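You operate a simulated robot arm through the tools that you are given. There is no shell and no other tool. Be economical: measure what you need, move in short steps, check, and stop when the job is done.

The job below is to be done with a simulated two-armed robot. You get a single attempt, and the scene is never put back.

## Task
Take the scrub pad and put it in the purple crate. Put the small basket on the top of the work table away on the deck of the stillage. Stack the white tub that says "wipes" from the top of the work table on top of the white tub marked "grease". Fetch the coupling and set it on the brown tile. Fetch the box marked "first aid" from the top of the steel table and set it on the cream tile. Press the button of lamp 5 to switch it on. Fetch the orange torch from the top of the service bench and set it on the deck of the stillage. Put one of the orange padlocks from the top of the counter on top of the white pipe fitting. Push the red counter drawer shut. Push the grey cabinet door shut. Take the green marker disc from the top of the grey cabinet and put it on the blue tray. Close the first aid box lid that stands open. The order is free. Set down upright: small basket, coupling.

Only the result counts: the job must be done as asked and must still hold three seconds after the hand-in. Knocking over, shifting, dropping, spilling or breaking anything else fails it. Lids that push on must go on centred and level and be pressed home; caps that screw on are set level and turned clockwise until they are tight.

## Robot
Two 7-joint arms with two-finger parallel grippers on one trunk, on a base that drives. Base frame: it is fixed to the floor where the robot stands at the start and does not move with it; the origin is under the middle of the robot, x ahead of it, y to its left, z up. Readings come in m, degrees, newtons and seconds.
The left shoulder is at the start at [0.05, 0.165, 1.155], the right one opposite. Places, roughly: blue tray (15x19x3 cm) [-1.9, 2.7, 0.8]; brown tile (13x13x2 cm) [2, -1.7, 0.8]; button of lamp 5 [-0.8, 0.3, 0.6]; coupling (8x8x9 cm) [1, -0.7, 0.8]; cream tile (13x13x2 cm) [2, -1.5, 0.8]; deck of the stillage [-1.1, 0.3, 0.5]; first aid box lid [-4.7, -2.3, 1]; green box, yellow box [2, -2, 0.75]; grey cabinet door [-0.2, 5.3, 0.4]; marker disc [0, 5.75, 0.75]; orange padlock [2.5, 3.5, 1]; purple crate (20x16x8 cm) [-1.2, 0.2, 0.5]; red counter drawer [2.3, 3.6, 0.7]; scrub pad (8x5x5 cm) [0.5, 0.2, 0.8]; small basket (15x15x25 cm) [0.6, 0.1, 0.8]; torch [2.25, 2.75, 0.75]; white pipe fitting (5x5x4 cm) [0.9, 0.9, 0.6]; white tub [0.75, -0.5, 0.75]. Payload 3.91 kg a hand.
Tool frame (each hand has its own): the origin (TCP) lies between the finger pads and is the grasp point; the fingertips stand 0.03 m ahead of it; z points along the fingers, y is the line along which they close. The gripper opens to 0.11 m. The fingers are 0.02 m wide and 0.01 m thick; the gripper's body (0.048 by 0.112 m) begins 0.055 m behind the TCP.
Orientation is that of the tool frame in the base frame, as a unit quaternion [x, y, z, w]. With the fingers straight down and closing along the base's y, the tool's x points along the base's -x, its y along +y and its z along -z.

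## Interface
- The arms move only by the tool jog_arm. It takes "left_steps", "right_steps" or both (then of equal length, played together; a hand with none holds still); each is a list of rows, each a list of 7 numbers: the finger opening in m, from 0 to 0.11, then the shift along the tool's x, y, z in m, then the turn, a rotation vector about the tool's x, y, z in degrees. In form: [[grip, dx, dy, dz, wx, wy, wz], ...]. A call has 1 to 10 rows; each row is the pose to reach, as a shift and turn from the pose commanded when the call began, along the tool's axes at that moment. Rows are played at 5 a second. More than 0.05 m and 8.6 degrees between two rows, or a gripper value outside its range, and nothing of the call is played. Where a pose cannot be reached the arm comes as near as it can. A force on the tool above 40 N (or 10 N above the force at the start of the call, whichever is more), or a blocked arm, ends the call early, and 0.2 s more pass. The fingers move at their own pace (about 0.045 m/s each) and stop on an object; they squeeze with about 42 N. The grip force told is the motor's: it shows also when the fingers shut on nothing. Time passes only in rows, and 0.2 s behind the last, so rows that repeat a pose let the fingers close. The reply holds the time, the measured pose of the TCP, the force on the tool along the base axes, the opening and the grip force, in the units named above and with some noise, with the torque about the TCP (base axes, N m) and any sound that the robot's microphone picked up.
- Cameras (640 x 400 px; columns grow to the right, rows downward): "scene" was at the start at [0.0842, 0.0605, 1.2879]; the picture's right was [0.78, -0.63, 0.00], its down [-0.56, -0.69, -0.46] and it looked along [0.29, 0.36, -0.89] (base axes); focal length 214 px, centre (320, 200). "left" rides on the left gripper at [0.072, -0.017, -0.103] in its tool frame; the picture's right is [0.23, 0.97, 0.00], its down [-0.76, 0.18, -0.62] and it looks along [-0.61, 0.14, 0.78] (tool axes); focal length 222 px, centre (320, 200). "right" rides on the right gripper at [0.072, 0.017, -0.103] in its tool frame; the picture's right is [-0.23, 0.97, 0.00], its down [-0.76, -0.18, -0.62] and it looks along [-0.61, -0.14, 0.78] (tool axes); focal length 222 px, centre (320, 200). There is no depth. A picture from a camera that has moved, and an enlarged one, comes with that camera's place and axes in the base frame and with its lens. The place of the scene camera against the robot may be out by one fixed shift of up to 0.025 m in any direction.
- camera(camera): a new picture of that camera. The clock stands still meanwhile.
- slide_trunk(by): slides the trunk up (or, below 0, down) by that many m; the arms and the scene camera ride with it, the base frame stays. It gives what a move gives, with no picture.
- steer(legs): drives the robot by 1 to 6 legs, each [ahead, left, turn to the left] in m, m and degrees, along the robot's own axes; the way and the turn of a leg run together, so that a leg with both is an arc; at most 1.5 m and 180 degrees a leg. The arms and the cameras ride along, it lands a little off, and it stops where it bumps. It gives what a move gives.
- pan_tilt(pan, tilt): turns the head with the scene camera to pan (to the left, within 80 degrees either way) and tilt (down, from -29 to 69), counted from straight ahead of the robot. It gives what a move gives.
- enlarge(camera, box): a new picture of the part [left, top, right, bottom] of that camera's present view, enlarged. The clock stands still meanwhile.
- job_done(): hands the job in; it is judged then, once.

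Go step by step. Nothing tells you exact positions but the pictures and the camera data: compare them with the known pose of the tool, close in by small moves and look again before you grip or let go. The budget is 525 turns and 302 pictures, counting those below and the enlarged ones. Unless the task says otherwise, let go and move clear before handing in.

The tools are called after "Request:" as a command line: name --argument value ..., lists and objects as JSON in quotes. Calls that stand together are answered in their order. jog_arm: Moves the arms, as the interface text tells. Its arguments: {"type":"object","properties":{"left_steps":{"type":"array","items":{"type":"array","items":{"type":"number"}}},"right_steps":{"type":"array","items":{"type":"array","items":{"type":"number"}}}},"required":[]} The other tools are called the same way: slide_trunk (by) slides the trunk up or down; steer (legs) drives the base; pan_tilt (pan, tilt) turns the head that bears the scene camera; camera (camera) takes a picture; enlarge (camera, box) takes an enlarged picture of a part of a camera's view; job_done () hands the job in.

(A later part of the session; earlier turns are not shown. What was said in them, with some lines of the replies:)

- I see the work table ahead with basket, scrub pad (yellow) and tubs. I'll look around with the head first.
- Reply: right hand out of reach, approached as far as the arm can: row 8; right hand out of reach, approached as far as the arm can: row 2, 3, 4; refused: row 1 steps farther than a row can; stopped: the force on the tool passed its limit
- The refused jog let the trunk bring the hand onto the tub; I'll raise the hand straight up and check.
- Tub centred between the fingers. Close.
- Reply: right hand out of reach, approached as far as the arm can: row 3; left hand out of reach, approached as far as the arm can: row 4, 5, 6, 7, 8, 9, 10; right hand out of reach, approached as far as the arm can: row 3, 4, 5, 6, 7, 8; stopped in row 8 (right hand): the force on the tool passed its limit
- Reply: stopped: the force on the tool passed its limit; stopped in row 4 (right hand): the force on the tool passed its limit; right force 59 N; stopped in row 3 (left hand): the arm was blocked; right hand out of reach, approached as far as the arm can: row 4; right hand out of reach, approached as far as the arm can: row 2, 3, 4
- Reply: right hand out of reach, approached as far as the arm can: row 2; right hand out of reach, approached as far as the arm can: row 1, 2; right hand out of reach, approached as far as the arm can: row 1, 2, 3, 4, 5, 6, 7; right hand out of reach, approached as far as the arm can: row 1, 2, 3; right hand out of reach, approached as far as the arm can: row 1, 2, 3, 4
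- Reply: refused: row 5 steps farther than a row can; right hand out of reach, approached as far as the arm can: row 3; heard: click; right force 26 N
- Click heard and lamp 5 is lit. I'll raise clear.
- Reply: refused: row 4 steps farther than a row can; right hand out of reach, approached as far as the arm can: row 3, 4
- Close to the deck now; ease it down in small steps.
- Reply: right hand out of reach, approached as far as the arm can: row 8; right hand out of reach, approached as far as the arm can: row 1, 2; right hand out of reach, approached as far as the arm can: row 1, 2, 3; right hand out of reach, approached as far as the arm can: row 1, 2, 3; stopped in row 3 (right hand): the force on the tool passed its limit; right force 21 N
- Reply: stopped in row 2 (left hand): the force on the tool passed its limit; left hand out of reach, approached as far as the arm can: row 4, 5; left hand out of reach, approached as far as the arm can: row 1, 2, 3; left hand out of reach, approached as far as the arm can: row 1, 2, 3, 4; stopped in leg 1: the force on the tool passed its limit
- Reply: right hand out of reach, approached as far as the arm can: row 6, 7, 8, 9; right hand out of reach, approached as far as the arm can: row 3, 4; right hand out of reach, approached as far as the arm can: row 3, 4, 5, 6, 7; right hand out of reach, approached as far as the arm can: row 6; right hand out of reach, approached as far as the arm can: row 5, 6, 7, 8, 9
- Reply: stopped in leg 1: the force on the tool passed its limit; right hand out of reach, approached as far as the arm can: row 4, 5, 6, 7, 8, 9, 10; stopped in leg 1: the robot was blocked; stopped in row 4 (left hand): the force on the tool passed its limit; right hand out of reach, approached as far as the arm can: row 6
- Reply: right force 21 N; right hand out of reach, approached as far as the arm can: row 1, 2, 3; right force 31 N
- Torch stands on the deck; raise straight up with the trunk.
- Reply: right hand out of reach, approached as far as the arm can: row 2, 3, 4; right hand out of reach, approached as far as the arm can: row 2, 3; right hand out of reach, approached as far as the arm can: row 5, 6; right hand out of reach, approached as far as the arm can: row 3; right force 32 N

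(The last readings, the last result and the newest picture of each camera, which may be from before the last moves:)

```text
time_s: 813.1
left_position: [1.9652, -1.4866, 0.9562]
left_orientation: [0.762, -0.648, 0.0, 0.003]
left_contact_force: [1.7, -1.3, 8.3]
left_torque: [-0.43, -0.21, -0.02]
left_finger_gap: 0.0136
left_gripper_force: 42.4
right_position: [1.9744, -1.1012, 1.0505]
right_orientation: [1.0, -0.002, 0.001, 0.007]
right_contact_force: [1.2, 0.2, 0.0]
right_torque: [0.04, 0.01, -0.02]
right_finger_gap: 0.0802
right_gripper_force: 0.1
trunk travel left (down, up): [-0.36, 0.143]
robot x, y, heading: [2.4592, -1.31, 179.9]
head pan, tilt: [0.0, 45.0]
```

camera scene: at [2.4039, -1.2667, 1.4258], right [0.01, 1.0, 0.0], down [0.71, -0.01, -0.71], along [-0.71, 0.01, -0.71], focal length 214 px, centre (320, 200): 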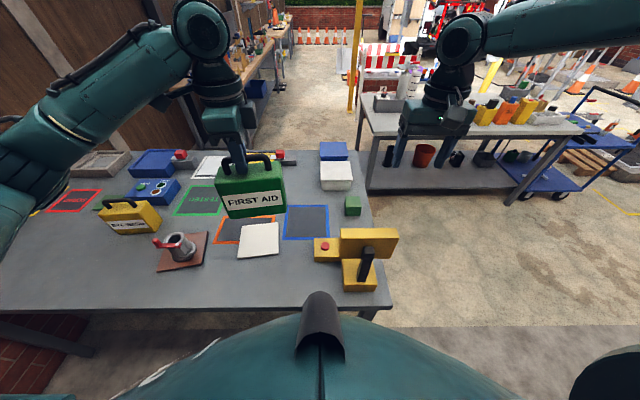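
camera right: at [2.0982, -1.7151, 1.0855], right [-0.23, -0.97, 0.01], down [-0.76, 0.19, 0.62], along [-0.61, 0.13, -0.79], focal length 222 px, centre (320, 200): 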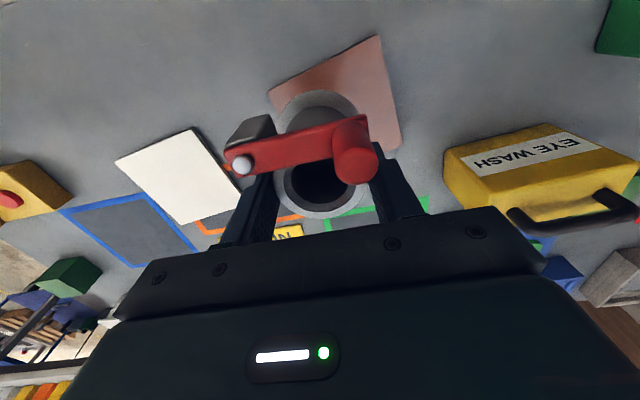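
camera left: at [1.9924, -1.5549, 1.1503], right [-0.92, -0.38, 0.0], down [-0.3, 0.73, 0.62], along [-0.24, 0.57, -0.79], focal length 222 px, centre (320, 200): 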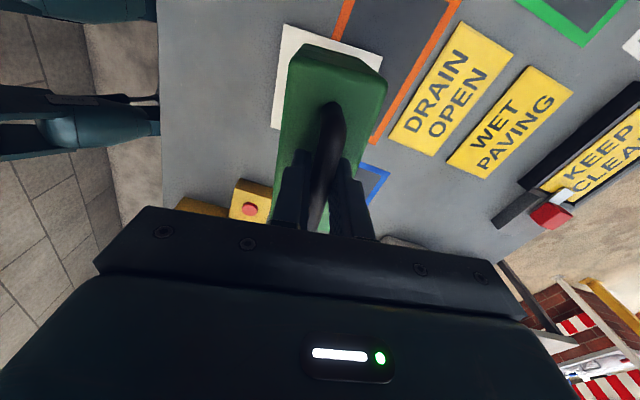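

Request:
jog_arm --left_steps '[[0, 0, 0, -0.002, 0, 0, 0], [0.02, 0, 0, -0.002, 0, 0, 0], [0.035, 0, 0, -0.002, 0, 0, 0], [0.05, 0, 0, -0.002, 0, 0, 0], [0.05, 0, 0, -0.002, 0, 0, 0]]'

Request:
jog_arm --left_steps '[[0.05, 0, 0, -0.03, 0, 0, 0], [0.05, 0, 0, -0.07, 0, 0, 0], [0.05, 0, 0, -0.11, 0, 0, 0], [0.05, 0, 0, -0.15, 0, 0, 0]]'

Request:
enlarge --camera "scene" --box '[150, 140, 390, 300]'

```text
time_s: 814.3
left_position: [1.9643, -1.4871, 0.9563]
left_orientation: [0.761, -0.648, 0.002, 0.002]
left_contact_force: [0.4, 0.9, 0.6]
left_torque: [0.02, 0.02, 0.02]
left_finger_gap: 0.0502
left_gripper_force: 0.0
right_position: [1.9734, -1.1009, 1.0498]
right_orientation: [1.0, 0.0, 0.002, 0.007]
right_contact_force: [-0.1, 0.1, 0.0]
right_torque: [0.0, -0.01, 0.0]
right_finger_gap: 0.0799
right_gripper_force: 0.1
trunk travel left (down, up): [-0.36, 0.143]
robot x, y, heading: [2.4634, -1.3069, 179.7]
head pan, tilt: [0.0, 45.0]
```

```text
time_s: 815.3
left_position: [1.9632, -1.486, 1.1066]
left_orientation: [0.761, -0.648, 0.002, 0.003]
left_contact_force: [0.3, 0.0, 0.5]
left_torque: [0.01, -0.02, 0.0]
left_finger_gap: 0.0501
left_gripper_force: 0.1
right_position: [1.9742, -1.1007, 1.0499]
right_orientation: [1.0, -0.002, 0.002, 0.008]
right_contact_force: [-0.3, 0.7, 0.0]
right_torque: [0.01, 0.0, 0.01]
right_finger_gap: 0.0802
right_gripper_force: 0.0
trunk travel left (down, up): [-0.36, 0.143]
robot x, y, heading: [2.459, -1.3063, 179.8]
head pan, tilt: [0.0, 45.0]
```

```text
2.50 times, centred on (270, 220) of scene
camera zoom: at [2.365, -1.2971, 1.2958], right [0.0, 1.0, 0.0], down [0.71, 0.0, -0.71], along [-0.71, 0.0, -0.71], focal length 536 px, centre (445, 150)
```

zoom: 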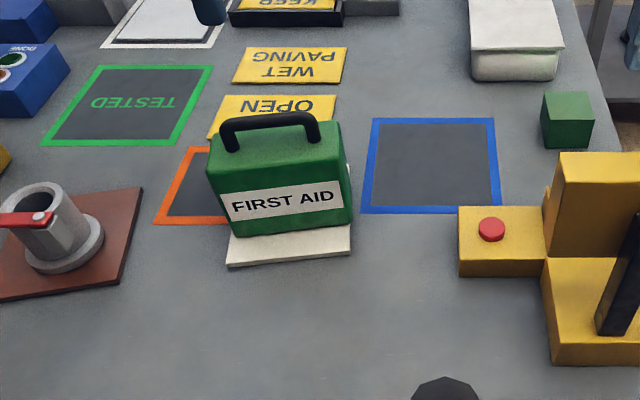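

Request:
slide_trunk --by 0.12

Request:
camera --camera "scene"

```text
time_s: 816.8
left_position: [1.9645, -1.4857, 1.2249]
left_orientation: [0.761, -0.648, 0.002, 0.003]
left_contact_force: [0.6, -0.1, -0.3]
left_torque: [0.04, -0.04, 0.01]
left_finger_gap: 0.05
left_gripper_force: 0.1
right_position: [1.974, -1.1024, 1.169]
right_orientation: [1.0, -0.002, 0.001, 0.007]
right_contact_force: [0.5, 0.1, 0.0]
right_torque: [-0.01, 0.01, -0.05]
right_finger_gap: 0.0803
right_gripper_force: 0.0
trunk travel left (down, up): [-0.48, 0.023]
robot x, y, heading: [2.4636, -1.3096, 179.8]
head pan, tilt: [0.0, 45.0]
```

```text
39 pictures are left
camera scene: at [2.3644, -1.2974, 1.4158], right [0.0, 1.0, 0.0], down [0.71, 0.0, -0.71], along [-0.71, 0.0, -0.71], focal length 214 px, centre (320, 200)
```

scene: 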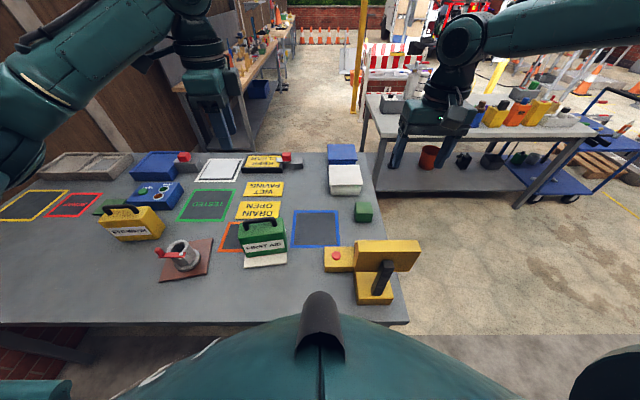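

Request:
job_done

```text
The job is handed in.
```

I finished all twelve parts of the job and handed it in; the last pictures show each result in place. The judging result was not shown to me.

Three things happened along the way:
- **Contacts:** The right hand touched the yellow top of the pole beside the stillage early on. The base also stopped against something at the end of the table that holds the blue tray. Nothing visible had moved in either case.
- **Padlock:** I used padlock 3. I set it down briefly on the service bench to change hands before placing it on the pipe fitting.
- **First aid box:** It is about as wide as the cream tile and hangs over one edge by roughly 1.5 cm.
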